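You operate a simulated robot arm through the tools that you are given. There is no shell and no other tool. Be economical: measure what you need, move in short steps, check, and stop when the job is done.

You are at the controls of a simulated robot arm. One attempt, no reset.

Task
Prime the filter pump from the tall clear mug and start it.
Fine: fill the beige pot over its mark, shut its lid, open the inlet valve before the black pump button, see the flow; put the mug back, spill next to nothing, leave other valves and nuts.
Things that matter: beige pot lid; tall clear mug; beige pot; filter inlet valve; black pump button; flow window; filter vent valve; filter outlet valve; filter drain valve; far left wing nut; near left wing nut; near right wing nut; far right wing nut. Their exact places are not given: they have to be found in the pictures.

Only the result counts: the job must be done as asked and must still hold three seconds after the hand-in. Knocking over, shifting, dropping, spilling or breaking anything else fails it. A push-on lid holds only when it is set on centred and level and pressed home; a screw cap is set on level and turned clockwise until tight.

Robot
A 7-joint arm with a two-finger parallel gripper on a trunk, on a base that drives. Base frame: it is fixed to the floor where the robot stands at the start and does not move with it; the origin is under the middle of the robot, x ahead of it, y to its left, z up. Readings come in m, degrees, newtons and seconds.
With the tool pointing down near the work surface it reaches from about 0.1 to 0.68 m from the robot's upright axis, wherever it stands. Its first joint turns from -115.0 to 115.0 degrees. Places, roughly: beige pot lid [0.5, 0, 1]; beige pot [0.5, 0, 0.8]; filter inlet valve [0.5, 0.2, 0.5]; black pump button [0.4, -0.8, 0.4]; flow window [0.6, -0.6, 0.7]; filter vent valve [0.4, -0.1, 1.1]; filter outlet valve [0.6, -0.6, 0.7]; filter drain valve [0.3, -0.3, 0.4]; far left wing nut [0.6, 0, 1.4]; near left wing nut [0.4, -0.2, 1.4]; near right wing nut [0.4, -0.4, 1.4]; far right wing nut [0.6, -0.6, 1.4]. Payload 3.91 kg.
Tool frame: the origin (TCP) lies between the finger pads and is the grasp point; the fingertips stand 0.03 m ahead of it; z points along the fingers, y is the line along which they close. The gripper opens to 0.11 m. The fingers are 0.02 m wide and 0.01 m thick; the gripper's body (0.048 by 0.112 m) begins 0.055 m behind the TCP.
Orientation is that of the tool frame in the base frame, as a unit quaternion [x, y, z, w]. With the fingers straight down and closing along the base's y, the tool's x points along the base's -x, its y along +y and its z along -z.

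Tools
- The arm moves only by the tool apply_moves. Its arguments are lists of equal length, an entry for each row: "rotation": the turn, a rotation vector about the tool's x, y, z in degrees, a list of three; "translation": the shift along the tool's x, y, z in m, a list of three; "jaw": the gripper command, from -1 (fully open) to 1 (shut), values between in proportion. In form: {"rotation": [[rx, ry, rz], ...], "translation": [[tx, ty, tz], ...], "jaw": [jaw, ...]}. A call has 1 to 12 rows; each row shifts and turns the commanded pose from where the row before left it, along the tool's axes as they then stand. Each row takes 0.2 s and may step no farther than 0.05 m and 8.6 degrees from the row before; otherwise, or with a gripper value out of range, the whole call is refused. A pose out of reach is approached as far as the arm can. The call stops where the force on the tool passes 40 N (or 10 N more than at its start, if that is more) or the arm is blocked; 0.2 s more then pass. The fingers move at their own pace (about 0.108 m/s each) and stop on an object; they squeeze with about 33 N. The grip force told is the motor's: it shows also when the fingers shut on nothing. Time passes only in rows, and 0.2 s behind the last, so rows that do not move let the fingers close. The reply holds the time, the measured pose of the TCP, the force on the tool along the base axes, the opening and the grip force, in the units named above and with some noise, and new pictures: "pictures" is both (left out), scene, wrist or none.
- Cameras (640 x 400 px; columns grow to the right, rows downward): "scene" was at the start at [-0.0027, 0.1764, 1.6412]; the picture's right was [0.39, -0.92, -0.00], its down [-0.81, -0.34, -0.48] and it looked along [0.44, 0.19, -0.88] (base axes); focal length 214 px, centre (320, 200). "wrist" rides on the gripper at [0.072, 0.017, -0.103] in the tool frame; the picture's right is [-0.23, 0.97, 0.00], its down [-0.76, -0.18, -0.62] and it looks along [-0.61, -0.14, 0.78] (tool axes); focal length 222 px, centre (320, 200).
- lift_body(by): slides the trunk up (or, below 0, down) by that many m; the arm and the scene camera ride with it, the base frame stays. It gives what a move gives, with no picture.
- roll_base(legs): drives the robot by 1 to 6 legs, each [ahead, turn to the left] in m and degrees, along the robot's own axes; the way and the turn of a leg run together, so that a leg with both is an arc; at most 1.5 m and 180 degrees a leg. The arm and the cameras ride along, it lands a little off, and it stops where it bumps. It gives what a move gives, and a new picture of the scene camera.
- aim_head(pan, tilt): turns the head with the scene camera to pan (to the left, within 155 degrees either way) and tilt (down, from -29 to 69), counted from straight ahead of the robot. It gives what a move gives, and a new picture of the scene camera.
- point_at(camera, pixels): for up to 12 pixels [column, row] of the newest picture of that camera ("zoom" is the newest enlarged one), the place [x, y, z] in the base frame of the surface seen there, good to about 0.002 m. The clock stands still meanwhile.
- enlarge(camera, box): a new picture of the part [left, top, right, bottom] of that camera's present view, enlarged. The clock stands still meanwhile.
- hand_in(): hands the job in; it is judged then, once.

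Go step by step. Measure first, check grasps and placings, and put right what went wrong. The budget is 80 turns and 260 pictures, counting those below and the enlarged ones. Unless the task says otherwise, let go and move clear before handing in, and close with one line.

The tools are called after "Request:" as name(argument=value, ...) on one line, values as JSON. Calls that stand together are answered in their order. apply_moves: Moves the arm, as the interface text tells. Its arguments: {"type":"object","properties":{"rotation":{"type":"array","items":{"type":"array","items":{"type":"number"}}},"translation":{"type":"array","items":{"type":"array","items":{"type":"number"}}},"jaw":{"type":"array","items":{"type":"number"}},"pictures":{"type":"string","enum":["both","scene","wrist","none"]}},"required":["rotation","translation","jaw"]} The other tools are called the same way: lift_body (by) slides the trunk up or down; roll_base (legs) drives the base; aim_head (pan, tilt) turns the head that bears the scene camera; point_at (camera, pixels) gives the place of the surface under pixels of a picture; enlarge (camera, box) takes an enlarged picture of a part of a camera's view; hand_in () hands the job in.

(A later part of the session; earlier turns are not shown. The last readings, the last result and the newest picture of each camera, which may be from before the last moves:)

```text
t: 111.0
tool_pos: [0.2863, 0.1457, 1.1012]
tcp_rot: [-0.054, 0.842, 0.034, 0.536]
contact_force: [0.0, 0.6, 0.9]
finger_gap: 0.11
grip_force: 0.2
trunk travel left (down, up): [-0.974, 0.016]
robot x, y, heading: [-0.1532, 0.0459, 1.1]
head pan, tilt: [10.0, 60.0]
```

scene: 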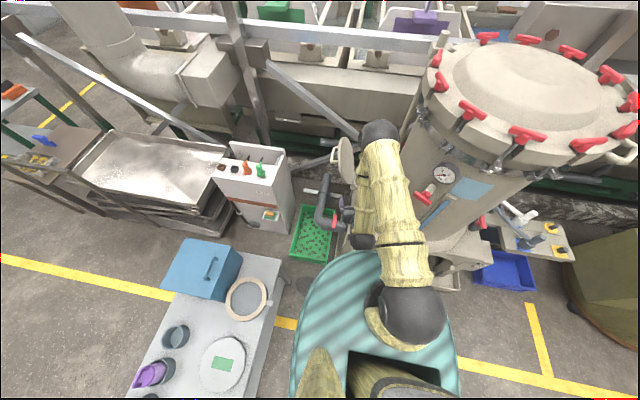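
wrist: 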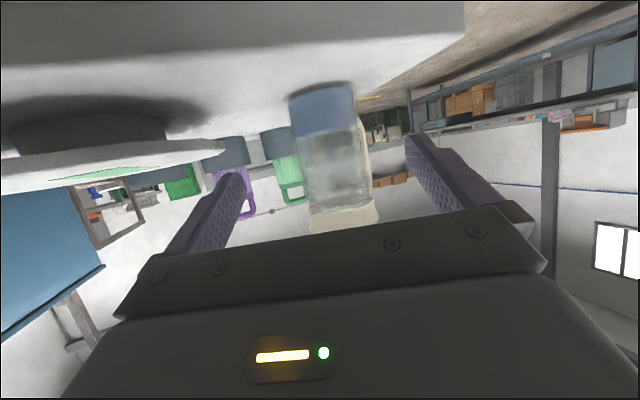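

Reorienting the tool to point down while moving left away from the lid.

Request:
apply_moves(rotation=[[0, 8.1, 0], [0, 8.1, 0], [0, 8.1, 0], [0, 8.1, 0], [0, 8.1, 0], [0, 8.1, 0], [0, 8.1, 0], [0, 8.3, 0], [0, 0, 7.4], [8, 0, 0], [8, 0, 0], [8, 0, 0]], translation=[[0, 0.02, 0], [0, 0.02, 0], [0, 0.02, 0], [0, 0.02, 0], [0, 0.02, 0], [0, 0.02, 0], [0, 0.02, 0], [0, 0.02, 0], [0, 0, 0], [0, 0, 0], [0, 0, 0], [0, 0, 0]], jaw=[-1, -1, -1, -1, -1, 0, 0, 0, 0, 0, 0, 0], pictures="none")

Request:
aim_head(pan=18, tilt=52)

Request:
enlarge(camera="scene", box=[270, 80, 470, 205])

```text
t: 113.6
tool_pos: [0.2649, 0.3071, 1.1011]
tcp_rot: [0.0, 0.978, -0.21, 0.001]
contact_force: [-0.7, 0.4, 0.9]
finger_gap: 0.0549
grip_force: 0.0
trunk travel left (down, up): [-0.974, 0.016]
robot x, y, heading: [-0.1494, 0.0484, 0.9]
head pan, tilt: [10.0, 60.0]
```

```text
t: 114.3
tool_pos: [0.2662, 0.3057, 1.1001]
tcp_rot: [-0.001, 0.978, -0.207, 0.0]
contact_force: [0.2, 0.0, -0.3]
finger_gap: 0.0551
grip_force: 0.0
trunk travel left (down, up): [-0.974, 0.016]
robot x, y, heading: [-0.1531, 0.0444, 1.2]
head pan, tilt: [18.0, 52.0]
```

scene: 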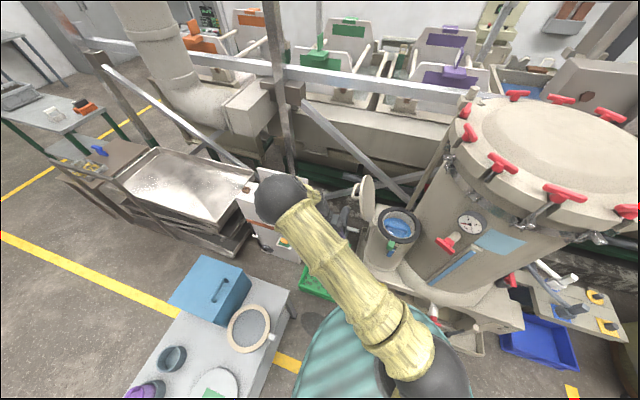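

```text
3.20 times, centred on (370, 142) of scene
```

zoom: 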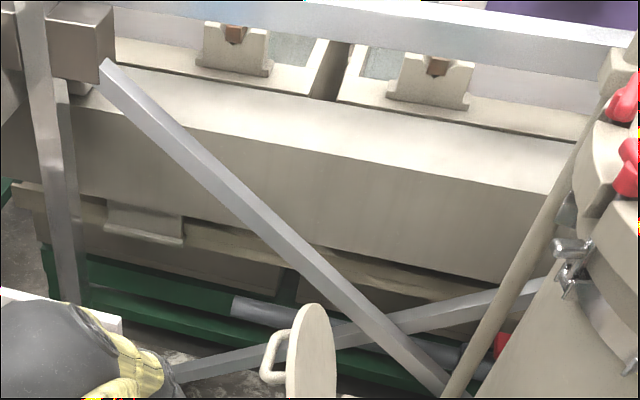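

The lid stands open with its handle at zoom (270,360). Measuring its current angle.

Request:
enlarge(camera="scene", box=[340, 165, 420, 225])

Request:
point_at(camera="zoom", pixels=[[190, 90], [205, 150], [220, 190], [165, 90], [130, 155], [150, 115], [150, 190], [250, 200], [275, 225], [230, 230], [390, 290], [385, 310]])

```text
6.67 times, centred on (380, 195) of scene
```

zoom: 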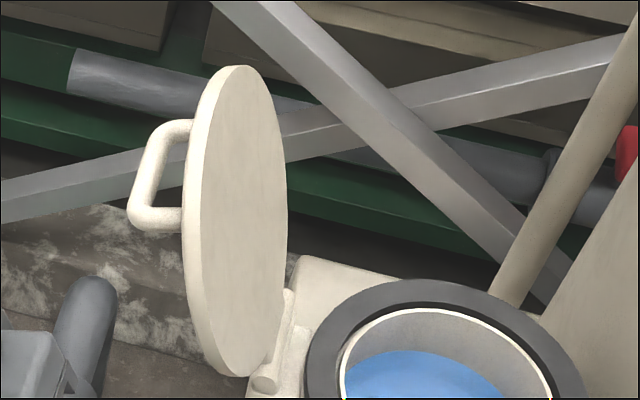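

```text
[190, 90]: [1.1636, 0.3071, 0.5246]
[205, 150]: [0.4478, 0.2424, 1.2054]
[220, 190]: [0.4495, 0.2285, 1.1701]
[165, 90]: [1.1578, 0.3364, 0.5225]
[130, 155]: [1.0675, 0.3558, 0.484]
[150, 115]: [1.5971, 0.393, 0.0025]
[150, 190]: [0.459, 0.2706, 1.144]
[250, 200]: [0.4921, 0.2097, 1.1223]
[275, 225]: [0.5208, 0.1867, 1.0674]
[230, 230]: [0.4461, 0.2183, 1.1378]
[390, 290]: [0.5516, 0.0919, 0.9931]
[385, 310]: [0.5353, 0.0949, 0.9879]
```

The lid leans at ≈112° and the handle bar is near (0.475, 0.269, 1.137). I'll rotate the tool to match, standing clear in -x, then slide in along x.

Request:
apply_moves(rotation=[[8, 0, 0], [8, 0, 0], [8, 0, 0], [8, 0, 0], [8, 0, 0], [8, 0, 0], [8, 0, 0], [8, 0, 0], [8, 0, 0], [8, 0, 0], [8, 0, 0]], translation=[[0, 0, 0], [0, 0, 0], [0, 0, 0], [0, 0, 0], [0, 0, 0], [0, 0, 0], [0, 0, 0], [0, 0, 0], [0, 0, 0], [0, 0, 0], [0, 0, 0]], jaw=[0, 0, 0, 0, 0, 0, 0, 0, 0, 0, 0])

```text
t: 116.7
tool_pos: [0.2708, 0.3227, 1.1244]
tcp_rot: [-0.006, -0.638, 0.77, -0.008]
contact_force: [0.2, -0.1, -0.1]
finger_gap: 0.0554
grip_force: 0.0
out of reach, approached as far as the arm can: row 11
trunk travel left (down, up): [-0.974, 0.016]
robot x, y, heading: [-0.1484, 0.0524, 1.0]
head pan, tilt: [18.0, 52.0]
```

scene: 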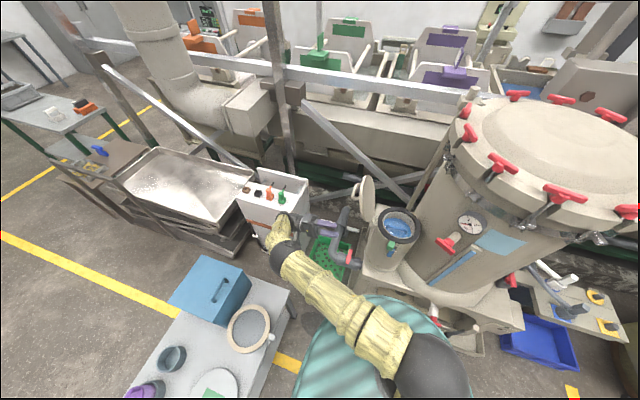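
wrist: 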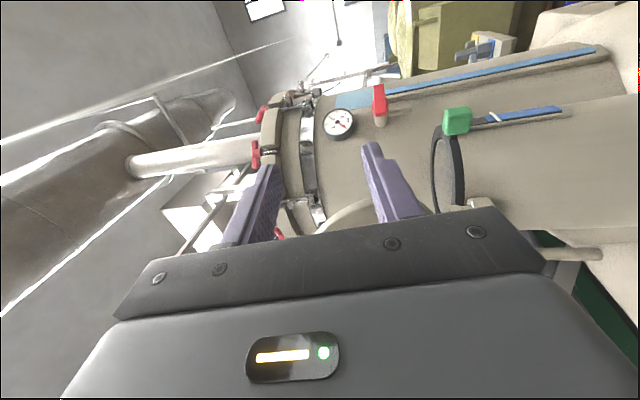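

Reach limit at ~101°. Moving toward the handle's line (less y) should relieve that; staying clear at x≈0.27.

Request:
apply_moves(rotation=[[0, 0, 0], [0, 0, 0], [0, 0, 0]], translation=[[0, -0.0098, 0.0239], [0, -0.0098, 0.0239], [0, 0, 0]], jaw=[0, 0, 0], pictures="none")

```text
t: 117.5
tool_pos: [0.265, 0.2636, 1.1303]
tcp_rot: [0.001, -0.615, 0.788, 0.0]
contact_force: [0.6, 0.3, 0.7]
finger_gap: 0.0551
grip_force: 0.0
trunk travel left (down, up): [-0.974, 0.016]
robot x, y, heading: [-0.1492, 0.0477, 0.9]
head pan, tilt: [18.0, 52.0]
```

The tool holds 104°, which suffices. Adjusting slightly, then rolling 0.13 forward so the fingers sit just short of the handle.

Request:
apply_moves(rotation=[[0, 0, 0]], translation=[[0, -0.0066, -0.0097]], jaw=[0], pictures="none")

Request:
roll_base(legs=[[0.12, 0]])

Request:
enlarge(camera="wrist", box=[0, 0, 640, 400])

Request:
enlarge(camera="scene", box=[300, 140, 460, 240])

```text
t: 117.9
tool_pos: [0.2657, 0.2755, 1.1351]
tcp_rot: [0.001, -0.615, 0.788, 0.0]
contact_force: [0.8, -0.4, -0.8]
finger_gap: 0.055
grip_force: 0.1
trunk travel left (down, up): [-0.974, 0.016]
robot x, y, heading: [-0.1477, 0.0472, 1.2]
head pan, tilt: [18.0, 52.0]
```

```text
t: 119.2
tool_pos: [0.3861, 0.2769, 1.1354]
tcp_rot: [0.001, -0.616, 0.788, 0.0]
contact_force: [0.6, -0.4, -0.3]
finger_gap: 0.0548
grip_force: 0.0
trunk travel left (down, up): [-0.974, 0.016]
robot x, y, heading: [-0.0313, 0.0509, 1.0]
head pan, tilt: [18.0, 52.0]
```

scene: 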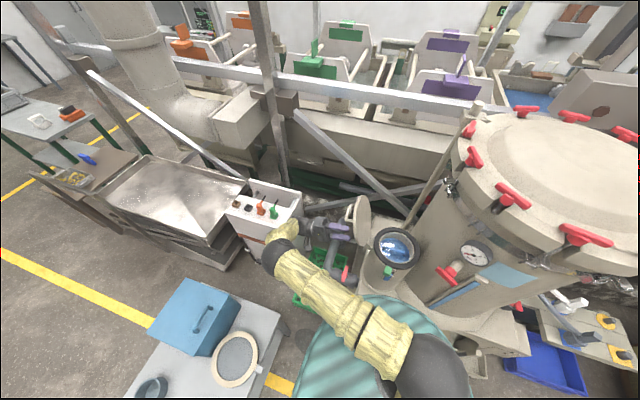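

```text
1.00 times, centred on (320, 200) of wrist
```

zoom: 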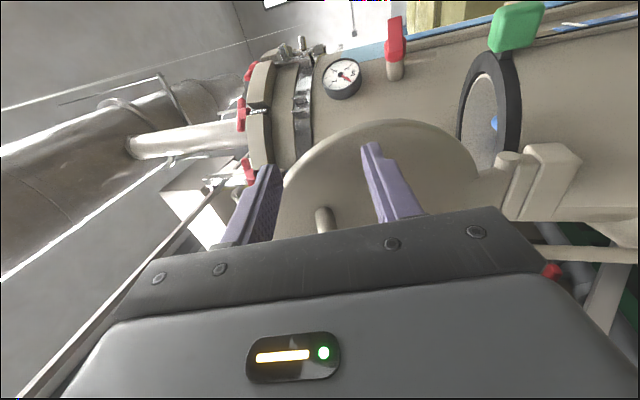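

```text
4.00 times, centred on (380, 190) of scene
```

zoom: 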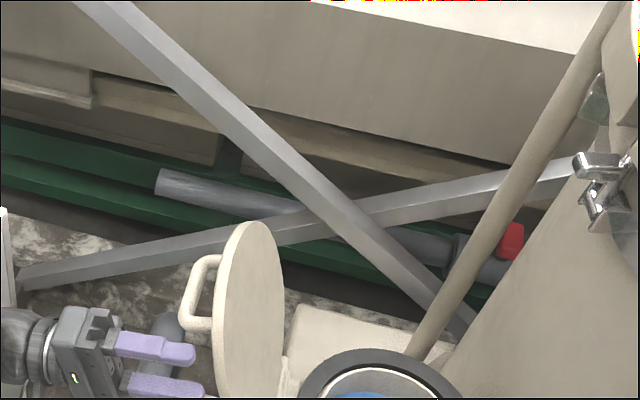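

The handle (325,220 in the wrist view) is between the fingers. Sliding 0.085 along +x and closing.

Request:
apply_moves(rotation=[[0, 0, 0], [0, 0, 0], [0, 0, 0], [0, 0, 0], [0, 0, 0], [0, 0, 0]], translation=[[-0.03, 0, 0], [-0.03, 0, 0], [-0.027, 0, 0], [0, 0, 0], [0, 0, 0], [0, 0, 0]], jaw=[0, 0, 0, 1, 1, 1])

```text
t: 120.4
tool_pos: [0.4776, 0.2793, 1.1426]
tcp_rot: [-0.003, -0.631, 0.775, 0.003]
contact_force: [-4.4, -11.7, -20.0]
finger_gap: 0.0153
grip_force: 45.0
trunk travel left (down, up): [-0.974, 0.016]
robot x, y, heading: [-0.029, 0.0455, 0.6]
head pan, tilt: [18.0, 52.0]
stopped in row 6: the force on the tool passed its limit (the readings are from after the stop); the commanded pose is now the measured one
```

scene: 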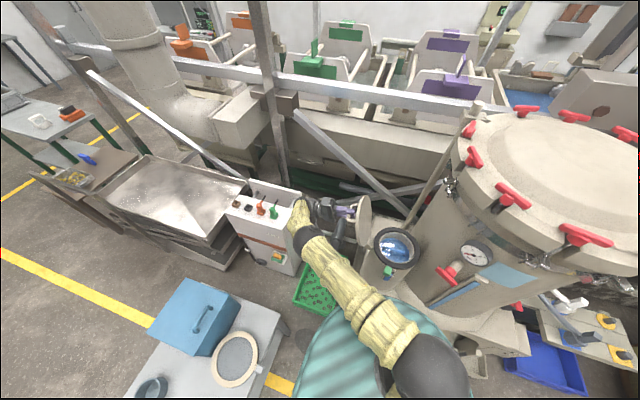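
wrist: 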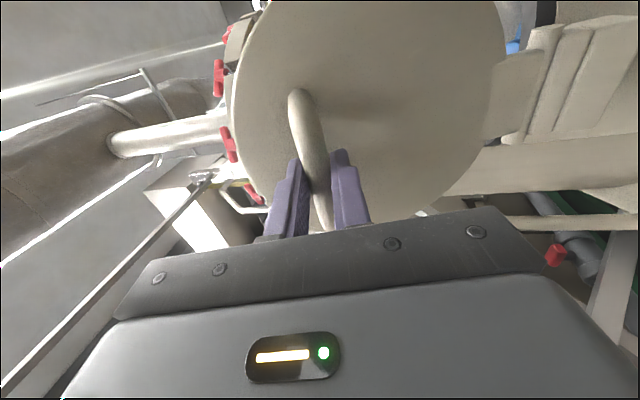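

Handle gripped. Reversing the arc about the hinge, first 32°.

Request:
apply_moves(rotation=[[-8, 0, 0], [-8, 0, 0], [-8, 0, 0], [-8, 0, 0]], translation=[[0, -0.01, 0.0235], [0, -0.01, 0.0235], [0, -0.01, 0.0235], [0, -0.01, 0.0235]], jaw=[1, 1, 1, 1], pictures="none")

```text
t: 121.4
tool_pos: [0.4773, 0.1889, 1.1796]
tcp_rot: [0.002, 0.82, -0.573, 0.0]
contact_force: [1.7, -4.2, -36.8]
finger_gap: 0.0156
grip_force: 45.5
trunk travel left (down, up): [-0.974, 0.016]
robot x, y, heading: [-0.0324, 0.0498, 1.1]
head pan, tilt: [18.0, 52.0]
```

A 37 N radial pull shows; correcting 5 mm downward and continuing.

Request:
apply_moves(rotation=[[0, 0, 0], [-8, 0, 0], [-8, 0, 0], [-8, 0, 0], [-8, 0, 0]], translation=[[0, 0.0047, 0.0017], [0, -0.0097, 0.0225], [0, -0.0097, 0.0225], [0, -0.0097, 0.0225], [0, -0.0097, 0.0225]], jaw=[1, 1, 1, 1, 1], pictures="scene")

```text
t: 122.6
tool_pos: [0.476, 0.0921, 1.1651]
tcp_rot: [0.003, 0.945, -0.326, 0.002]
contact_force: [5.9, 0.9, -6.8]
finger_gap: 0.0156
grip_force: 44.7
trunk travel left (down, up): [-0.974, 0.016]
robot x, y, heading: [-0.0316, 0.0497, 0.9]
head pan, tilt: [18.0, 52.0]
```

scene: 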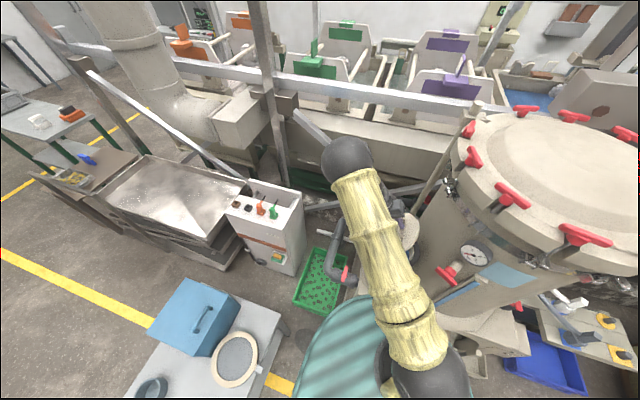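

Lid ≈48° open, force low. Continuing 40°.

Request:
apply_moves(rotation=[[-8, 0, 0], [-8, 0, 0], [-8, 0, 0], [-8, 0, 0], [-8, 0, 0]], translation=[[0, -0.0103, 0.0229], [0, -0.0103, 0.0229], [0, -0.0103, 0.0229], [0, -0.0103, 0.0229], [0, -0.0103, 0.0229]], jaw=[1, 1, 1, 1, 1])

```text
t: 123.8
tool_pos: [0.4757, 0.0062, 1.0791]
tcp_rot: [0.001, 1.0, 0.017, 0.002]
contact_force: [9.6, 5.3, -2.8]
finger_gap: 0.0154
grip_force: 44.8
trunk travel left (down, up): [-0.974, 0.016]
robot x, y, heading: [-0.0284, 0.0495, 1.2]
head pan, tilt: [18.0, 52.0]
```

scene: 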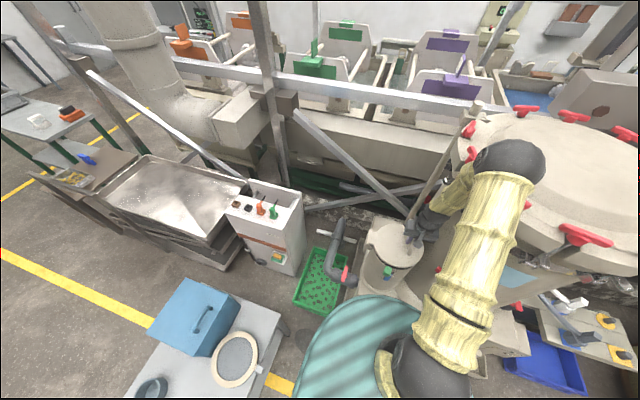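
wrist: 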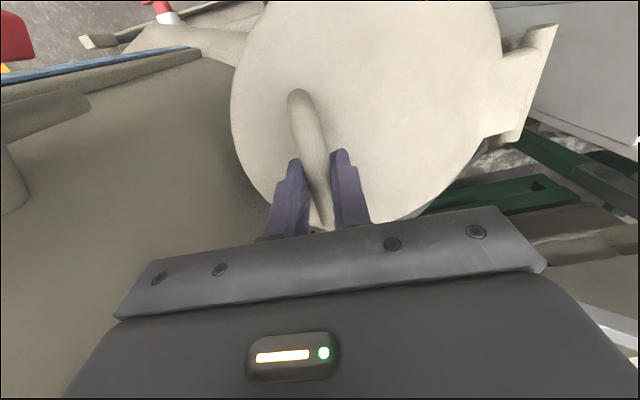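

Lid nearly shut. Checking elbow clearance from the wing nuts, then pressing down.

Request:
point_at(camera="scene", pixels=[[500, 150], [525, 145], [543, 165], [520, 105], [472, 155], [585, 235]])

Request:
apply_moves(rotation=[[0, 0, 0], [0, 0, 0], [0, 0, 0]], translation=[[0, -0.003, 0.01], [0, -0.001, 0.01], [0, 0, 0.008]], jaw=[1, 1, 1], pictures="none")

```text
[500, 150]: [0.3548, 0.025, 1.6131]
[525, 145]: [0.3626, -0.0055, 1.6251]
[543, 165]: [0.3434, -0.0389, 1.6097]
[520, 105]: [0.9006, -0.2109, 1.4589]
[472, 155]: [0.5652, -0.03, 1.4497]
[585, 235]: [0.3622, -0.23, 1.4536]
```

```text
t: 124.7
tool_pos: [0.4758, -0.0002, 1.0541]
tcp_rot: [0.002, 1.0, 0.015, 0.005]
contact_force: [-4.5, -2.0, 23.8]
finger_gap: 0.0157
grip_force: 44.8
trunk travel left (down, up): [-0.974, 0.016]
robot x, y, heading: [-0.0322, 0.0507, 0.9]
head pan, tilt: [18.0, 52.0]
stopped in row 3: the force on the tool passed its limit (the readings are from after the stop); the commanded pose is now the measured one
```

Pressed to the stop (>40 N). Opening, rising, and measuring whether the lid is at its original height.

Request:
apply_moves(rotation=[[0, 0, 0], [0, 0, 0], [0, 0, 0], [0, 0, 0]], translation=[[0, 0, 0], [0, 0, 0], [0, 0, -0.04], [0.02, 0, -0.04]], jaw=[0.3, 0, 0, 0], pictures="wrist")

Request:
point_at(camera="wrist", pixels=[[270, 120], [300, 90], [350, 120], [400, 110], [320, 140], [280, 160]])

Request:
enlarge(camera="wrist", box=[160, 0, 560, 250])

Request:
enlarge(camera="scene", box=[340, 190, 460, 300])

```text
t: 125.7
tool_pos: [0.4531, -0.0009, 1.1329]
tcp_rot: [0.002, 1.0, 0.016, 0.006]
contact_force: [-1.4, 0.2, 0.7]
finger_gap: 0.055
grip_force: 0.0
trunk travel left (down, up): [-0.974, 0.016]
robot x, y, heading: [-0.0326, 0.0498, 1.1]
head pan, tilt: [18.0, 52.0]
```

wrist: 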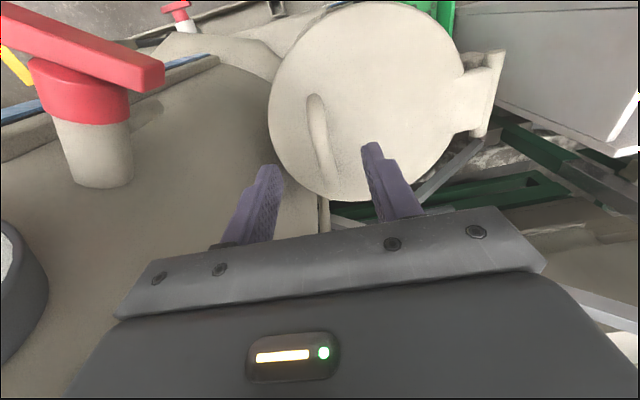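

```text
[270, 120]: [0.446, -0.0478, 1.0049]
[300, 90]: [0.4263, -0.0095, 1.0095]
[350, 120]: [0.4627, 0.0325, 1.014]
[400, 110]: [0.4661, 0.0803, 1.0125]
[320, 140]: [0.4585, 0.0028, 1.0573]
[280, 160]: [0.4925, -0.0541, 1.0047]
```

```text
1.60 times, centred on (360, 125) of wrist
```

zoom: 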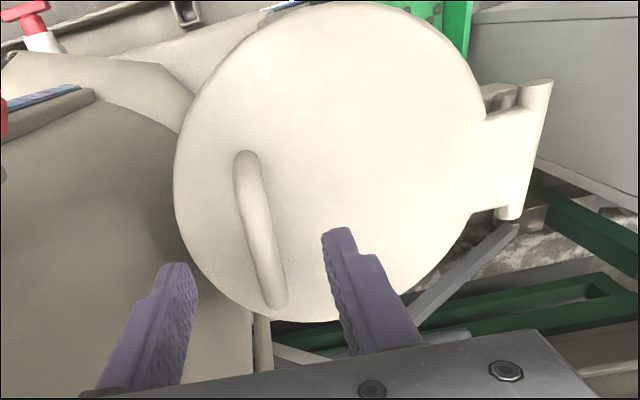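

```text
3.64 times, centred on (400, 245) of scene
```

zoom: 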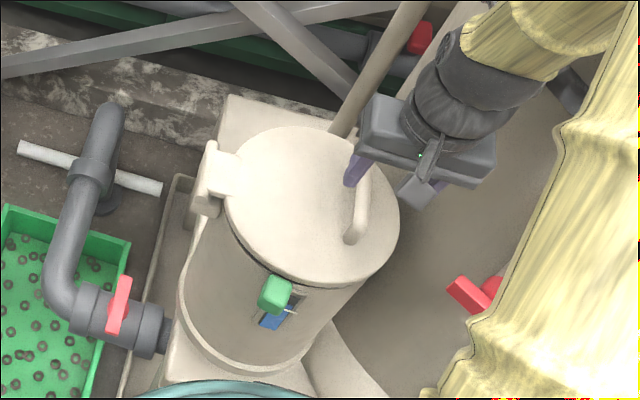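

The lid top is back at z≈1.005–1.014, same as before. For certainty I'll press it once more with closed fingertips near its middle.

Request:
apply_moves(rotation=[[0, 0, 0], [0, 0, 0], [0, 0, 0], [0, 0, 0], [0, 0, 0], [0, 0, 0], [0, 0, 0], [0, 0, 0], [0, 0, 0], [0, 0, 0]], translation=[[0, 0.03, 0], [0, 0.02, 0], [0, 0, 0], [0, 0, 0.035], [0, 0, 0.035], [0, 0, 0.01], [0, 0, 0.005], [0, 0, 0.005], [0, 0, 0.005], [0, 0, 0.005]], jaw=[1, 1, 1, 1, 1, 1, 1, 1, 1, 1], pictures="none")

Request:
apply_moves(rotation=[[0, 0, 0], [0, 0, 0], [0, 0, 0]], translation=[[0, 0, -0.04], [0, 0, -0.04], [0.03, 0, -0.03]], jaw=[1, 1, 1], pictures="wrist")

Request:
point_at(camera="wrist", pixels=[[270, 60], [300, 90], [350, 120], [400, 110], [240, 100], [350, 60]])

```text
t: 128.0
tool_pos: [0.4581, 0.0505, 1.0381]
tcp_rot: [0.003, 1.0, 0.015, 0.009]
contact_force: [-10.0, 0.4, 30.0]
finger_gap: 0.0
grip_force: 33.2
trunk travel left (down, up): [-0.974, 0.016]
robot x, y, heading: [-0.0294, 0.0475, 0.9]
head pan, tilt: [18.0, 52.0]
stopped in row 10: the force on the tool passed its limit (the readings are from after the stop); the commanded pose is now the measured one
```

```text
t: 128.8
tool_pos: [0.4273, 0.0493, 1.1461]
tcp_rot: [0.002, 1.0, 0.015, 0.01]
contact_force: [0.9, -0.6, 0.8]
finger_gap: 0.0
grip_force: 33.3
trunk travel left (down, up): [-0.974, 0.016]
robot x, y, heading: [-0.0293, 0.0496, 0.9]
head pan, tilt: [18.0, 52.0]
```

wrist: 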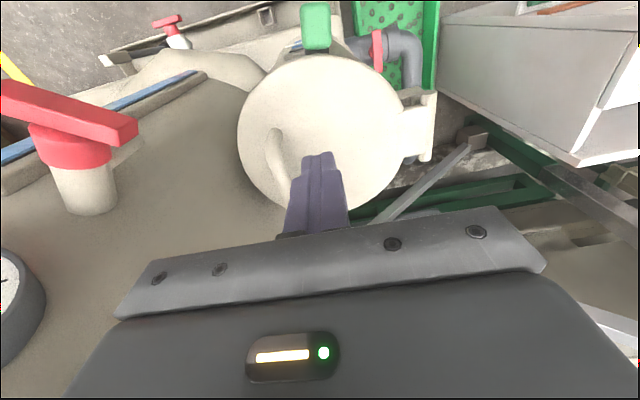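

```text
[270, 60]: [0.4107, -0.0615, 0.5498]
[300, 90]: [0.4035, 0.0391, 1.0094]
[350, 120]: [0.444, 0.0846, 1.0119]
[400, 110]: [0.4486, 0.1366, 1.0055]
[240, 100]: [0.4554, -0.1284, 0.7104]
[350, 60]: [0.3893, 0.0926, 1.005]
```

The lid is down. Next the inlet valve: I'll enlarge its lever at scene (345,272) to see its orientation and stops.

Request:
enlarge(camera="scene", box=[325, 250, 373, 290])

Request:
enlarge(camera="wrist", box=[330, 0, 450, 80])

Request:
point_at(camera="zoom", pixels=[[250, 180], [255, 220], [260, 260], [250, 330], [270, 345], [330, 200], [200, 260], [390, 180], [245, 200], [262, 300], [300, 260], [230, 340]])

```text
10.00 times, centred on (349, 270) of scene
```

zoom: 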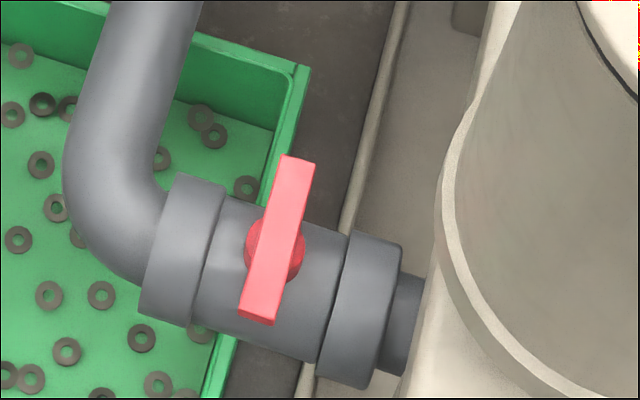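

```text
5.00 times, centred on (390, 40) of wrist
```

zoom: 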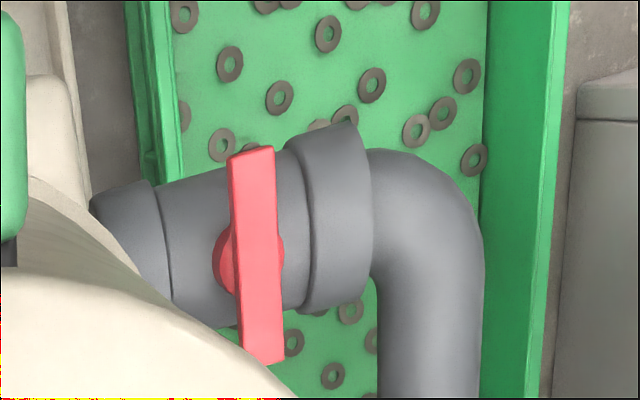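

```text
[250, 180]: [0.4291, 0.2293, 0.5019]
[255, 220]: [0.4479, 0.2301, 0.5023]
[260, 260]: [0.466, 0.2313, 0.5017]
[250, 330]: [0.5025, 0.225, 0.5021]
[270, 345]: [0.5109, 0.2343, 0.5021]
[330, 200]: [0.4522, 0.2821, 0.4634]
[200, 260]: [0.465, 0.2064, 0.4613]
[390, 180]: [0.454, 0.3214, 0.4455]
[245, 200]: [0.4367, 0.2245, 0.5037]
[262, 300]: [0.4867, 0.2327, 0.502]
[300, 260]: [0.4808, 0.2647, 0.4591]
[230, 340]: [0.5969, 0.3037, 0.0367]
```

The lever lies along x (0.42–0.515) at y=0.231, z=0.502, across the pipe, so it is closed. I'll back off, move left, yaw 90° with fingers closed and lower, to nudge the near end of the lever.

Request:
roll_base(legs=[[-0.13, 0]])

Request:
apply_moves(rotation=[[0, 0, 8.5], [0, 0, 8.5], [0, 0, 8.5], [0, 0, 8.5], [0, 0, 8.5], [0, 0, 8.5], [0, 0, 8.5], [0, 0, 8.5], [0, 0, 8.5], [0, 0, 8.5], [0, 0, 4]], translation=[[0, 0.04, 0], [-0.006, 0.04, 0], [-0.0118, 0.0382, 0], [-0.017, 0.036, 0], [-0.022, 0.033, 0], [0, 0, 0], [0, 0, 0], [0, 0, 0], [0, 0, 0], [0, 0, 0], [0, 0, 0]], jaw=[1, 1, 1, 1, 1, 1, 1, 1, 1, 1, 1], pictures="none")

Request:
lift_body(by=-0.5)

Request:
aim_head(pan=18, tilt=45)

```text
t: 130.1
tool_pos: [0.2967, 0.046, 1.1463]
tcp_rot: [0.002, 1.0, 0.015, 0.011]
contact_force: [-0.4, 0.6, 0.2]
finger_gap: 0.0001
grip_force: 32.8
trunk travel left (down, up): [-0.974, 0.016]
robot x, y, heading: [-0.1608, 0.0491, 1.1]
head pan, tilt: [18.0, 52.0]
```

scene: 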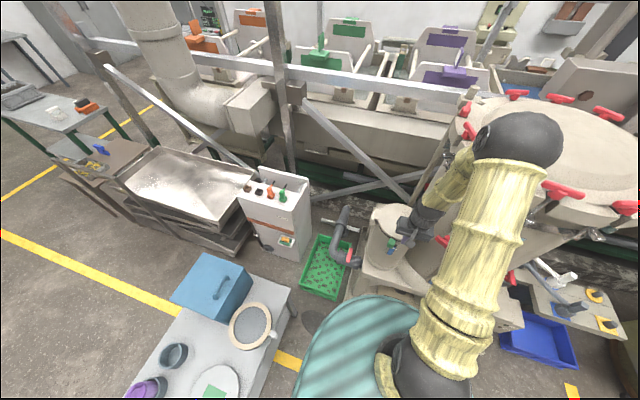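

```text
t: 132.5
tool_pos: [0.4008, 0.1979, 1.1524]
tcp_rot: [0.703, 0.711, 0.017, -0.004]
contact_force: [-0.6, 0.6, -0.4]
finger_gap: 0.0001
grip_force: 32.6
trunk travel left (down, up): [-0.974, 0.016]
robot x, y, heading: [-0.1616, 0.0484, 1.3]
head pan, tilt: [18.0, 52.0]
```

```text
refused: -0.5 is not a number from -0.4 to 0.4
```

```text
t: 133.2
tool_pos: [0.4016, 0.1972, 1.1536]
tcp_rot: [0.702, 0.712, 0.017, -0.004]
contact_force: [0.6, 0.4, 0.8]
finger_gap: 0.0
grip_force: 33.4
trunk travel left (down, up): [-0.974, 0.016]
robot x, y, heading: [-0.1631, 0.0484, 0.9]
head pan, tilt: [18.0, 45.0]
```

scene: 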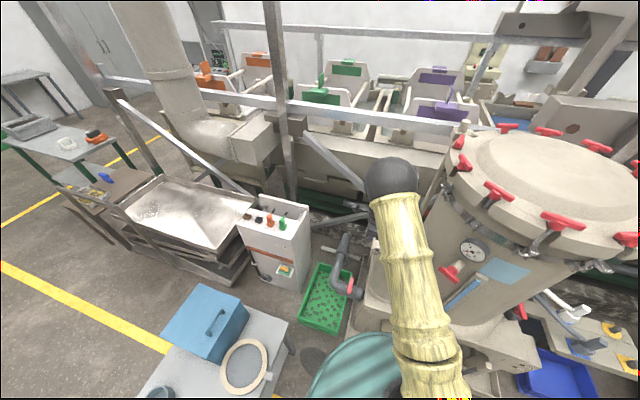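

My lateral compensation had the wrong sign, leaving the tool at (0.40, 0.197), clear of everything. Moving to (0.36, 0.265) and lowering 0.4, after checking the elbow position.

Request:
point_at(camera="scene", pixels=[[390, 180], [405, 165], [375, 185]])

Request:
apply_moves(rotation=[[0, 0, 0], [0, 0, 0]], translation=[[0.035, -0.02, 0], [0.033, -0.02, 0]], jaw=[1, 1], pictures="none")

Request:
lift_body(by=-0.4)

Request:
lift_body(by=-0.14)

Request:
aim_head(pan=25, tilt=45)

```text
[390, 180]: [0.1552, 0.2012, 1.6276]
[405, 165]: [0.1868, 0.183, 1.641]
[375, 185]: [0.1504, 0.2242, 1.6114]
```

```text
t: 133.8
tool_pos: [0.3595, 0.2644, 1.1528]
tcp_rot: [0.703, 0.711, 0.017, -0.005]
contact_force: [0.6, -0.5, -0.5]
finger_gap: 0.0
grip_force: 32.5
trunk travel left (down, up): [-0.974, 0.016]
robot x, y, heading: [-0.1599, 0.0469, 0.9]
head pan, tilt: [18.0, 45.0]
```

```text
t: 137.6
tool_pos: [0.3607, 0.2651, 0.7532]
tcp_rot: [0.703, 0.711, 0.017, -0.003]
contact_force: [0.1, -0.1, -0.9]
finger_gap: 0.0001
grip_force: 33.4
trunk travel left (down, up): [-0.574, 0.416]
robot x, y, heading: [-0.1611, 0.0468, 1.0]
head pan, tilt: [18.0, 45.0]
```

```text
t: 139.3
tool_pos: [0.3606, 0.2649, 0.6144]
tcp_rot: [0.702, 0.712, 0.017, -0.004]
contact_force: [0.5, -0.4, 0.5]
finger_gap: 0.0001
grip_force: 33.1
trunk travel left (down, up): [-0.434, 0.556]
robot x, y, heading: [-0.1614, 0.0461, 0.9]
head pan, tilt: [18.0, 45.0]
```

```text
t: 139.9
tool_pos: [0.3607, 0.2652, 0.6138]
tcp_rot: [0.702, 0.712, 0.017, -0.004]
contact_force: [0.1, -0.6, 0.6]
finger_gap: 0.0001
grip_force: 32.7
trunk travel left (down, up): [-0.434, 0.556]
robot x, y, heading: [-0.1607, 0.0494, 0.8]
head pan, tilt: [25.0, 45.0]
```

scene: 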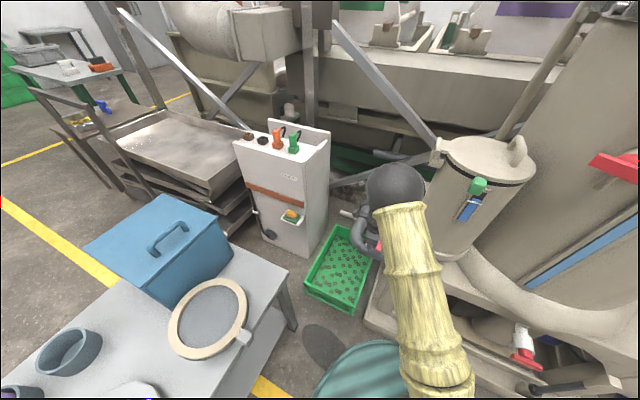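

The lid's front latch is visible at (478,185); I'll enlarge it, and move the fingertips beside the lever's near end (+y side).

Request:
enlarge(camera="scene", box=[420, 120, 550, 230])

Request:
apply_moves(rotation=[[0, 0, 0], [0, 0, 0], [0, 0, 0], [0, 0, 0]], translation=[[0, 0.035, 0], [0, 0.035, 0], [0, 0, 0.05], [0, 0, 0.03]], jaw=[1, 1, 1, 1])

```text
3.64 times, centred on (485, 175) of scene
```

zoom: 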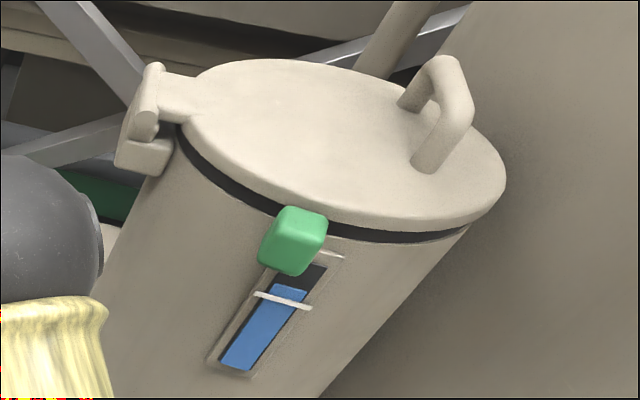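

```text
t: 140.9
tool_pos: [0.4319, 0.2689, 0.5333]
tcp_rot: [0.702, 0.712, 0.017, -0.003]
contact_force: [-0.1, -0.7, -0.6]
finger_gap: 0.0001
grip_force: 32.6
trunk travel left (down, up): [-0.434, 0.556]
robot x, y, heading: [-0.1594, 0.0433, 1.2]
head pan, tilt: [25.0, 45.0]
```

scene: 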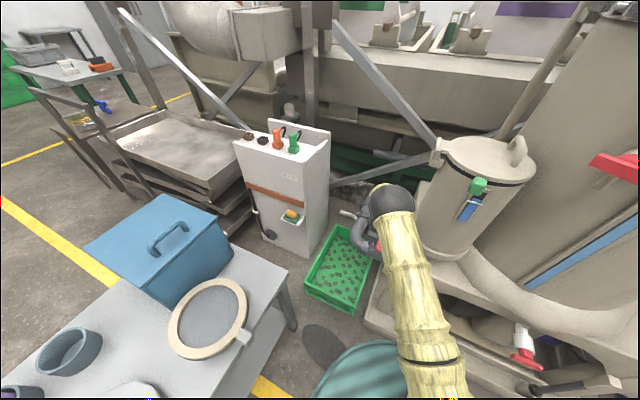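
wrist: 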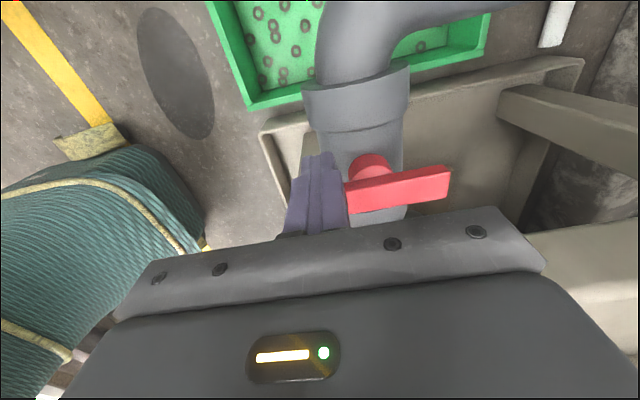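

Level is above the mark and the lid sits flush. Lowering to lever height and pushing its near end toward -y (counter-clockwise) through the first 30°.

Request:
apply_moves(rotation=[[0, 0, 0], [0, 0, 0], [0, 0, 0], [0, 0, 0], [0, 0, 0]], translation=[[0, 0, 0.023], [-0.014, -0.002, 0], [-0.008, -0.002, 0], [-0.008, -0.002, 0], [-0.008, -0.0017, 0]], jaw=[1, 1, 1, 1, 1], pictures="wrist")

```text
t: 142.1
tool_pos: [0.4257, 0.2311, 0.5111]
tcp_rot: [0.702, 0.712, 0.017, -0.004]
contact_force: [0.6, 1.3, 0.5]
finger_gap: 0.0001
grip_force: 33.8
trunk travel left (down, up): [-0.434, 0.556]
robot x, y, heading: [-0.161, 0.0468, 1.0]
head pan, tilt: [25.0, 45.0]
```

wrist: 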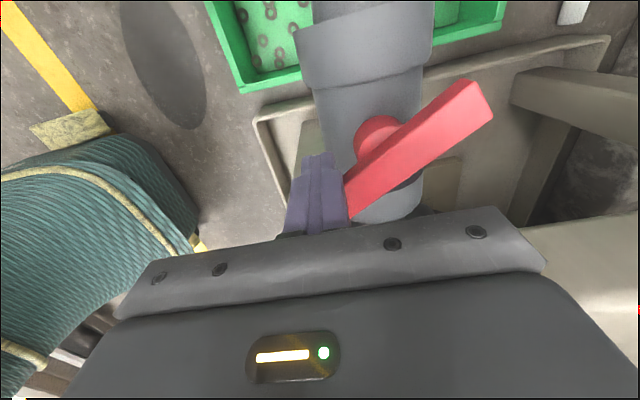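

The lever turns freely. Completing the quarter turn.

Request:
apply_moves(rotation=[[0, 0, 0], [0, 0, 0], [0, 0, 0], [0, 0, 0], [0, 0, 0], [0, 0, 0], [0, 0, 0]], translation=[[-0.0105, 0.001, 0], [-0.0104, 0.0045, 0], [-0.0085, 0.0065, 0], [-0.0068, 0.0087, 0], [-0.002, 0.005, 0], [-0.001, 0.005, 0], [0, 0, 0]], jaw=[1, 1, 1, 1, 1, 1, 1], pictures="wrist")

```text
t: 143.7
tool_pos: [0.4485, 0.1937, 0.5079]
tcp_rot: [0.702, 0.712, 0.011, -0.01]
contact_force: [-9.8, -1.0, 9.2]
finger_gap: 0.0
grip_force: 32.5
trunk travel left (down, up): [-0.434, 0.556]
robot x, y, heading: [-0.1629, 0.0466, 1.4]
head pan, tilt: [25.0, 45.0]
stopped in row 7: the force on the tool passed its limit (the readings are from after the stop); the commanded pose is now the measured one
```

wrist: 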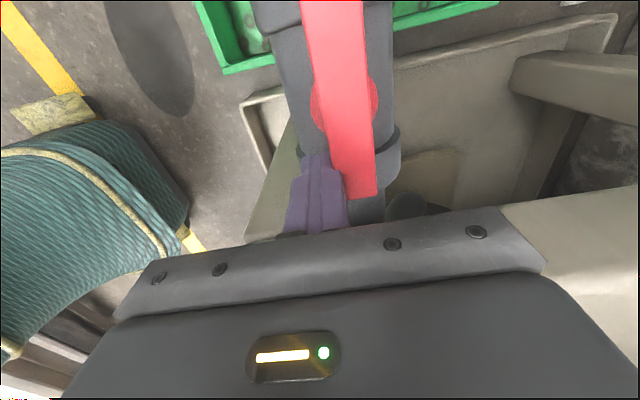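

The lever now lies along the pipe and met its stop. Verifying with points, then withdrawing -x and up.

Request:
point_at(camera="wrist", pixels=[[357, 180], [348, 130], [340, 80], [335, 30]])

Request:
apply_moves(rotation=[[0, 0, 0], [0, 0, 0], [0, 0, 0], [0, 0, 0]], translation=[[0, -0.03, 0], [0.02, -0.03, 0], [0.03, -0.02, -0.03], [0, 0, -0.04]], jaw=[1, 1, 1, 1], pictures="wrist")

Request:
lift_body(by=0.4)

Request:
aim_head(pan=-50, tilt=35)

```text
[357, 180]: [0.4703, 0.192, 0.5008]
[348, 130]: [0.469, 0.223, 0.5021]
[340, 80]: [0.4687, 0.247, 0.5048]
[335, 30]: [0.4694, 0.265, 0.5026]
```

```text
t: 144.7
tool_pos: [0.3677, 0.2394, 0.5775]
tcp_rot: [0.701, 0.713, 0.012, -0.01]
contact_force: [-0.6, -0.4, 0.6]
finger_gap: 0.0
grip_force: 32.7
trunk travel left (down, up): [-0.434, 0.556]
robot x, y, heading: [-0.1634, 0.0477, 1.1]
head pan, tilt: [25.0, 45.0]
```

wrist: 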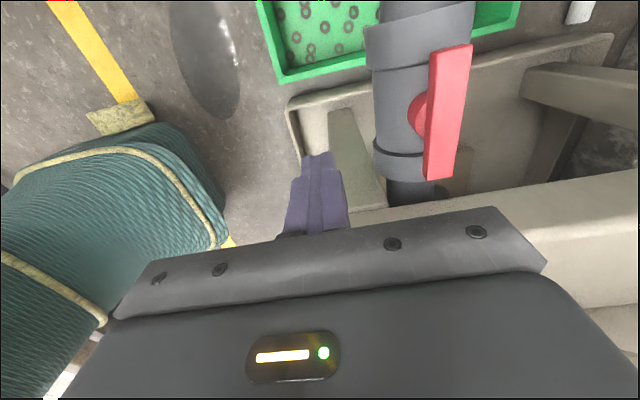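

```text
t: 148.5
tool_pos: [0.3689, 0.2394, 0.9778]
tcp_rot: [0.702, 0.712, 0.012, -0.01]
contact_force: [0.7, 0.3, 0.5]
finger_gap: 0.0
grip_force: 32.8
trunk travel left (down, up): [-0.834, 0.156]
robot x, y, heading: [-0.1633, 0.0466, 0.9]
head pan, tilt: [25.0, 45.0]
```

```text
t: 150.0
tool_pos: [0.3688, 0.2395, 0.9769]
tcp_rot: [0.701, 0.713, 0.012, -0.01]
contact_force: [-0.1, -0.3, 0.5]
finger_gap: 0.0001
grip_force: 33.0
trunk travel left (down, up): [-0.834, 0.156]
robot x, y, heading: [-0.1628, 0.0476, 1.1]
head pan, tilt: [-50.0, 35.0]
```

scene: 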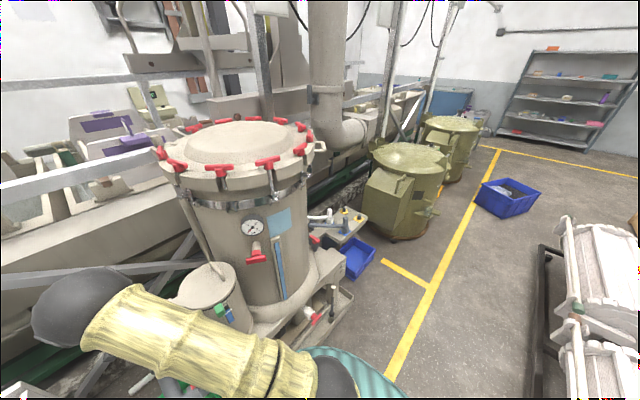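

The inlet lever lies along the pipe (x≈0.469 along y 0.19–0.27): open. Now finding the black pump button.

Request:
enlarge(camera="scene", box=[260, 190, 400, 340])

Request:
point_at(camera="scene", pixels=[[330, 262], [338, 275], [325, 290], [318, 240], [345, 225], [313, 313], [350, 255], [400, 220], [390, 380], [350, 300]])

```text
2.67 times, centred on (330, 265) of scene
```

zoom: 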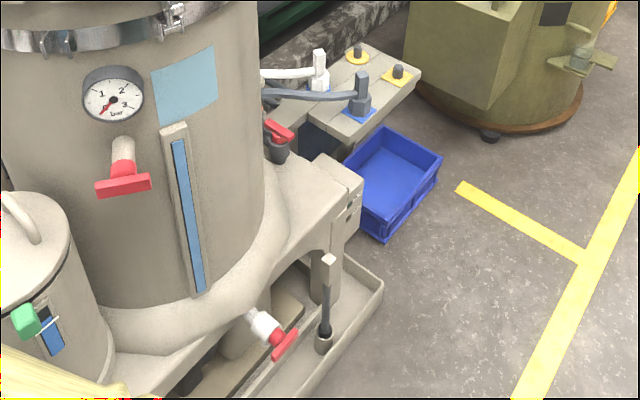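

```text
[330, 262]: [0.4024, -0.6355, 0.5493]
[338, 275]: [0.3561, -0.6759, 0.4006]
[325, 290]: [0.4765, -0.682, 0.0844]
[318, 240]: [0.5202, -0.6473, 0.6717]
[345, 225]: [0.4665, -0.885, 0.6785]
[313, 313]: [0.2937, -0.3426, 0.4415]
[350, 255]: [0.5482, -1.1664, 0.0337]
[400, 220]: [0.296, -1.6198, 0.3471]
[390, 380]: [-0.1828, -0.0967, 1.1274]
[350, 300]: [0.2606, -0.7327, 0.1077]
```

The switch box appears at zoom (350,200) on the frame's -y side; I need to go round there. First folding the arm in, then driving.

Request:
apply_moves(rotation=[[0, 0, 0], [0, 0, 0], [0, 0, 0], [0, 0, 0], [0, 0, 0], [0, 0, 0]], translation=[[-0.02, -0.042, -0.01], [-0.02, -0.042, -0.01], [-0.02, -0.042, -0.01], [-0.02, -0.042, -0.01], [-0.02, -0.042, -0.01], [-0.02, -0.042, -0.01]], jaw=[1, 1, 1, 1, 1, 1], pictures="none")

Request:
roll_base(legs=[[-0.07, 0], [0, -91], [0.95, 0]])

Request:
aim_head(pan=60, tilt=45)

```text
t: 151.4
tool_pos: [0.1687, 0.1328, 1.0259]
tcp_rot: [0.701, 0.713, 0.01, -0.01]
contact_force: [0.2, 0.6, 0.3]
finger_gap: 0.0001
grip_force: 33.6
out of reach, approached as far as the arm can: row 5, 6
trunk travel left (down, up): [-0.834, 0.156]
robot x, y, heading: [-0.1631, 0.0455, 1.0]
head pan, tilt: [-50.0, 35.0]
```

```text
t: 160.9
tool_pos: [-0.1515, -1.25, 1.0267]
tcp_rot: [1.0, 0.002, 0.016, 0.001]
contact_force: [0.2, -0.1, 0.0]
finger_gap: 0.0
grip_force: 33.3
trunk travel left (down, up): [-0.834, 0.156]
robot x, y, heading: [-0.2328, -0.9137, -89.7]
head pan, tilt: [-50.0, 35.0]
```

scene: 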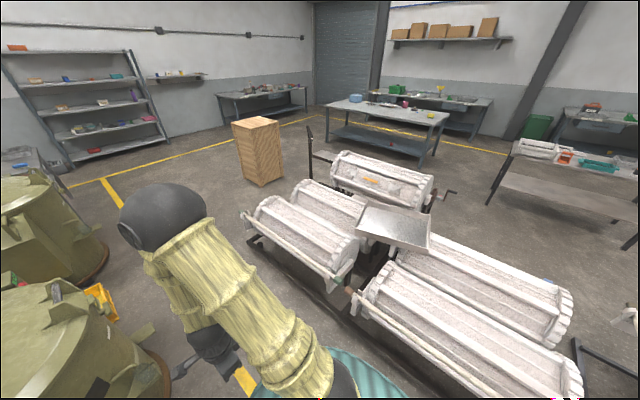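

```text
t: 162.7
tool_pos: [-0.1508, -1.2495, 1.0268]
tcp_rot: [1.0, 0.001, 0.015, 0.002]
contact_force: [-0.2, 0.2, -0.5]
finger_gap: 0.0003
grip_force: 33.1
trunk travel left (down, up): [-0.834, 0.156]
robot x, y, heading: [-0.2334, -0.9211, -89.8]
head pan, tilt: [60.0, 45.0]
```

scene: 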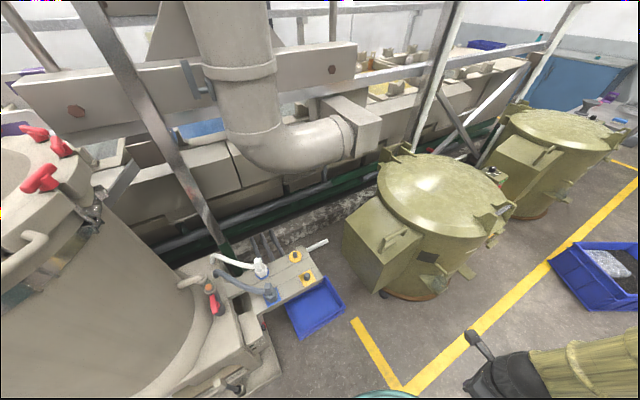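

Now the switch box side is visible near (245,340). Enlarging there.

Request:
aim_head(pan=95, tilt=55)

Request:
enlarge(camera="scene", box=[260, 80, 500, 300])

```text
t: 163.8
tool_pos: [-0.15, -1.2491, 1.0256]
tcp_rot: [1.0, 0.001, 0.015, 0.001]
contact_force: [0.6, 0.5, 0.1]
finger_gap: 0.0
grip_force: 32.3
trunk travel left (down, up): [-0.834, 0.156]
robot x, y, heading: [-0.2302, -0.9183, -89.8]
head pan, tilt: [95.0, 55.0]
```

scene: 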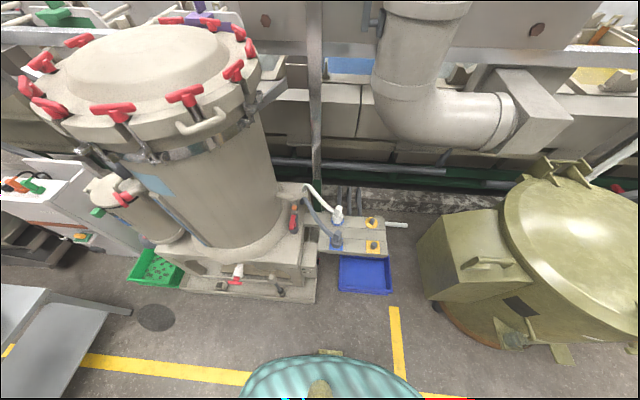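

```text
1.82 times, centred on (380, 190) of scene
```

zoom: 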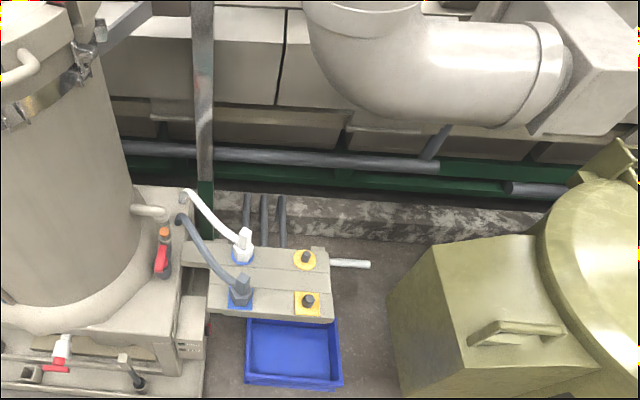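

Request:
enlarge(camera="scene", box=[285, 195, 345, 275])

Request:
point_at(camera="zoom", pixels=[[230, 280], [240, 330], [290, 300], [215, 315], [265, 245], [200, 330], [180, 250], [330, 330], [105, 110], [130, 90], [330, 180], [145, 330]])

```text
5.00 times, centred on (315, 235) of scene
```

zoom: 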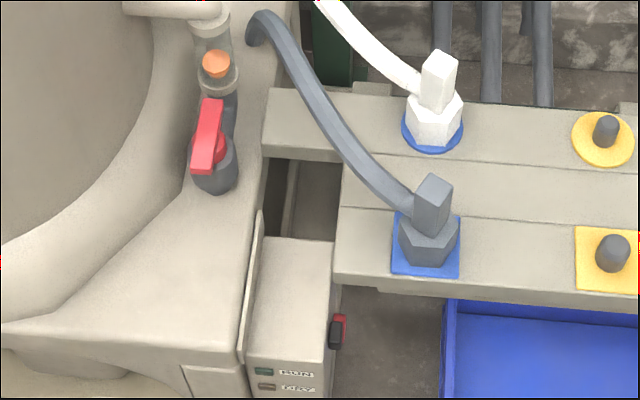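

```text
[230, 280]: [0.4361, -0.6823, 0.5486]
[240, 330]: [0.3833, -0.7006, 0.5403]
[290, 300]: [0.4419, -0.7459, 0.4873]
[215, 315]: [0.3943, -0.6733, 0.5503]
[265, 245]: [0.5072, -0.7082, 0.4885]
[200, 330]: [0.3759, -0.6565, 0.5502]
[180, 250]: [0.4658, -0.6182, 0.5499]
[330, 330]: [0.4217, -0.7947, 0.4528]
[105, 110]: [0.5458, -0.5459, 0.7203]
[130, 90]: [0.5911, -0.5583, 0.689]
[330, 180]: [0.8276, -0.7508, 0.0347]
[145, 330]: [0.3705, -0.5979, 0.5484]
```

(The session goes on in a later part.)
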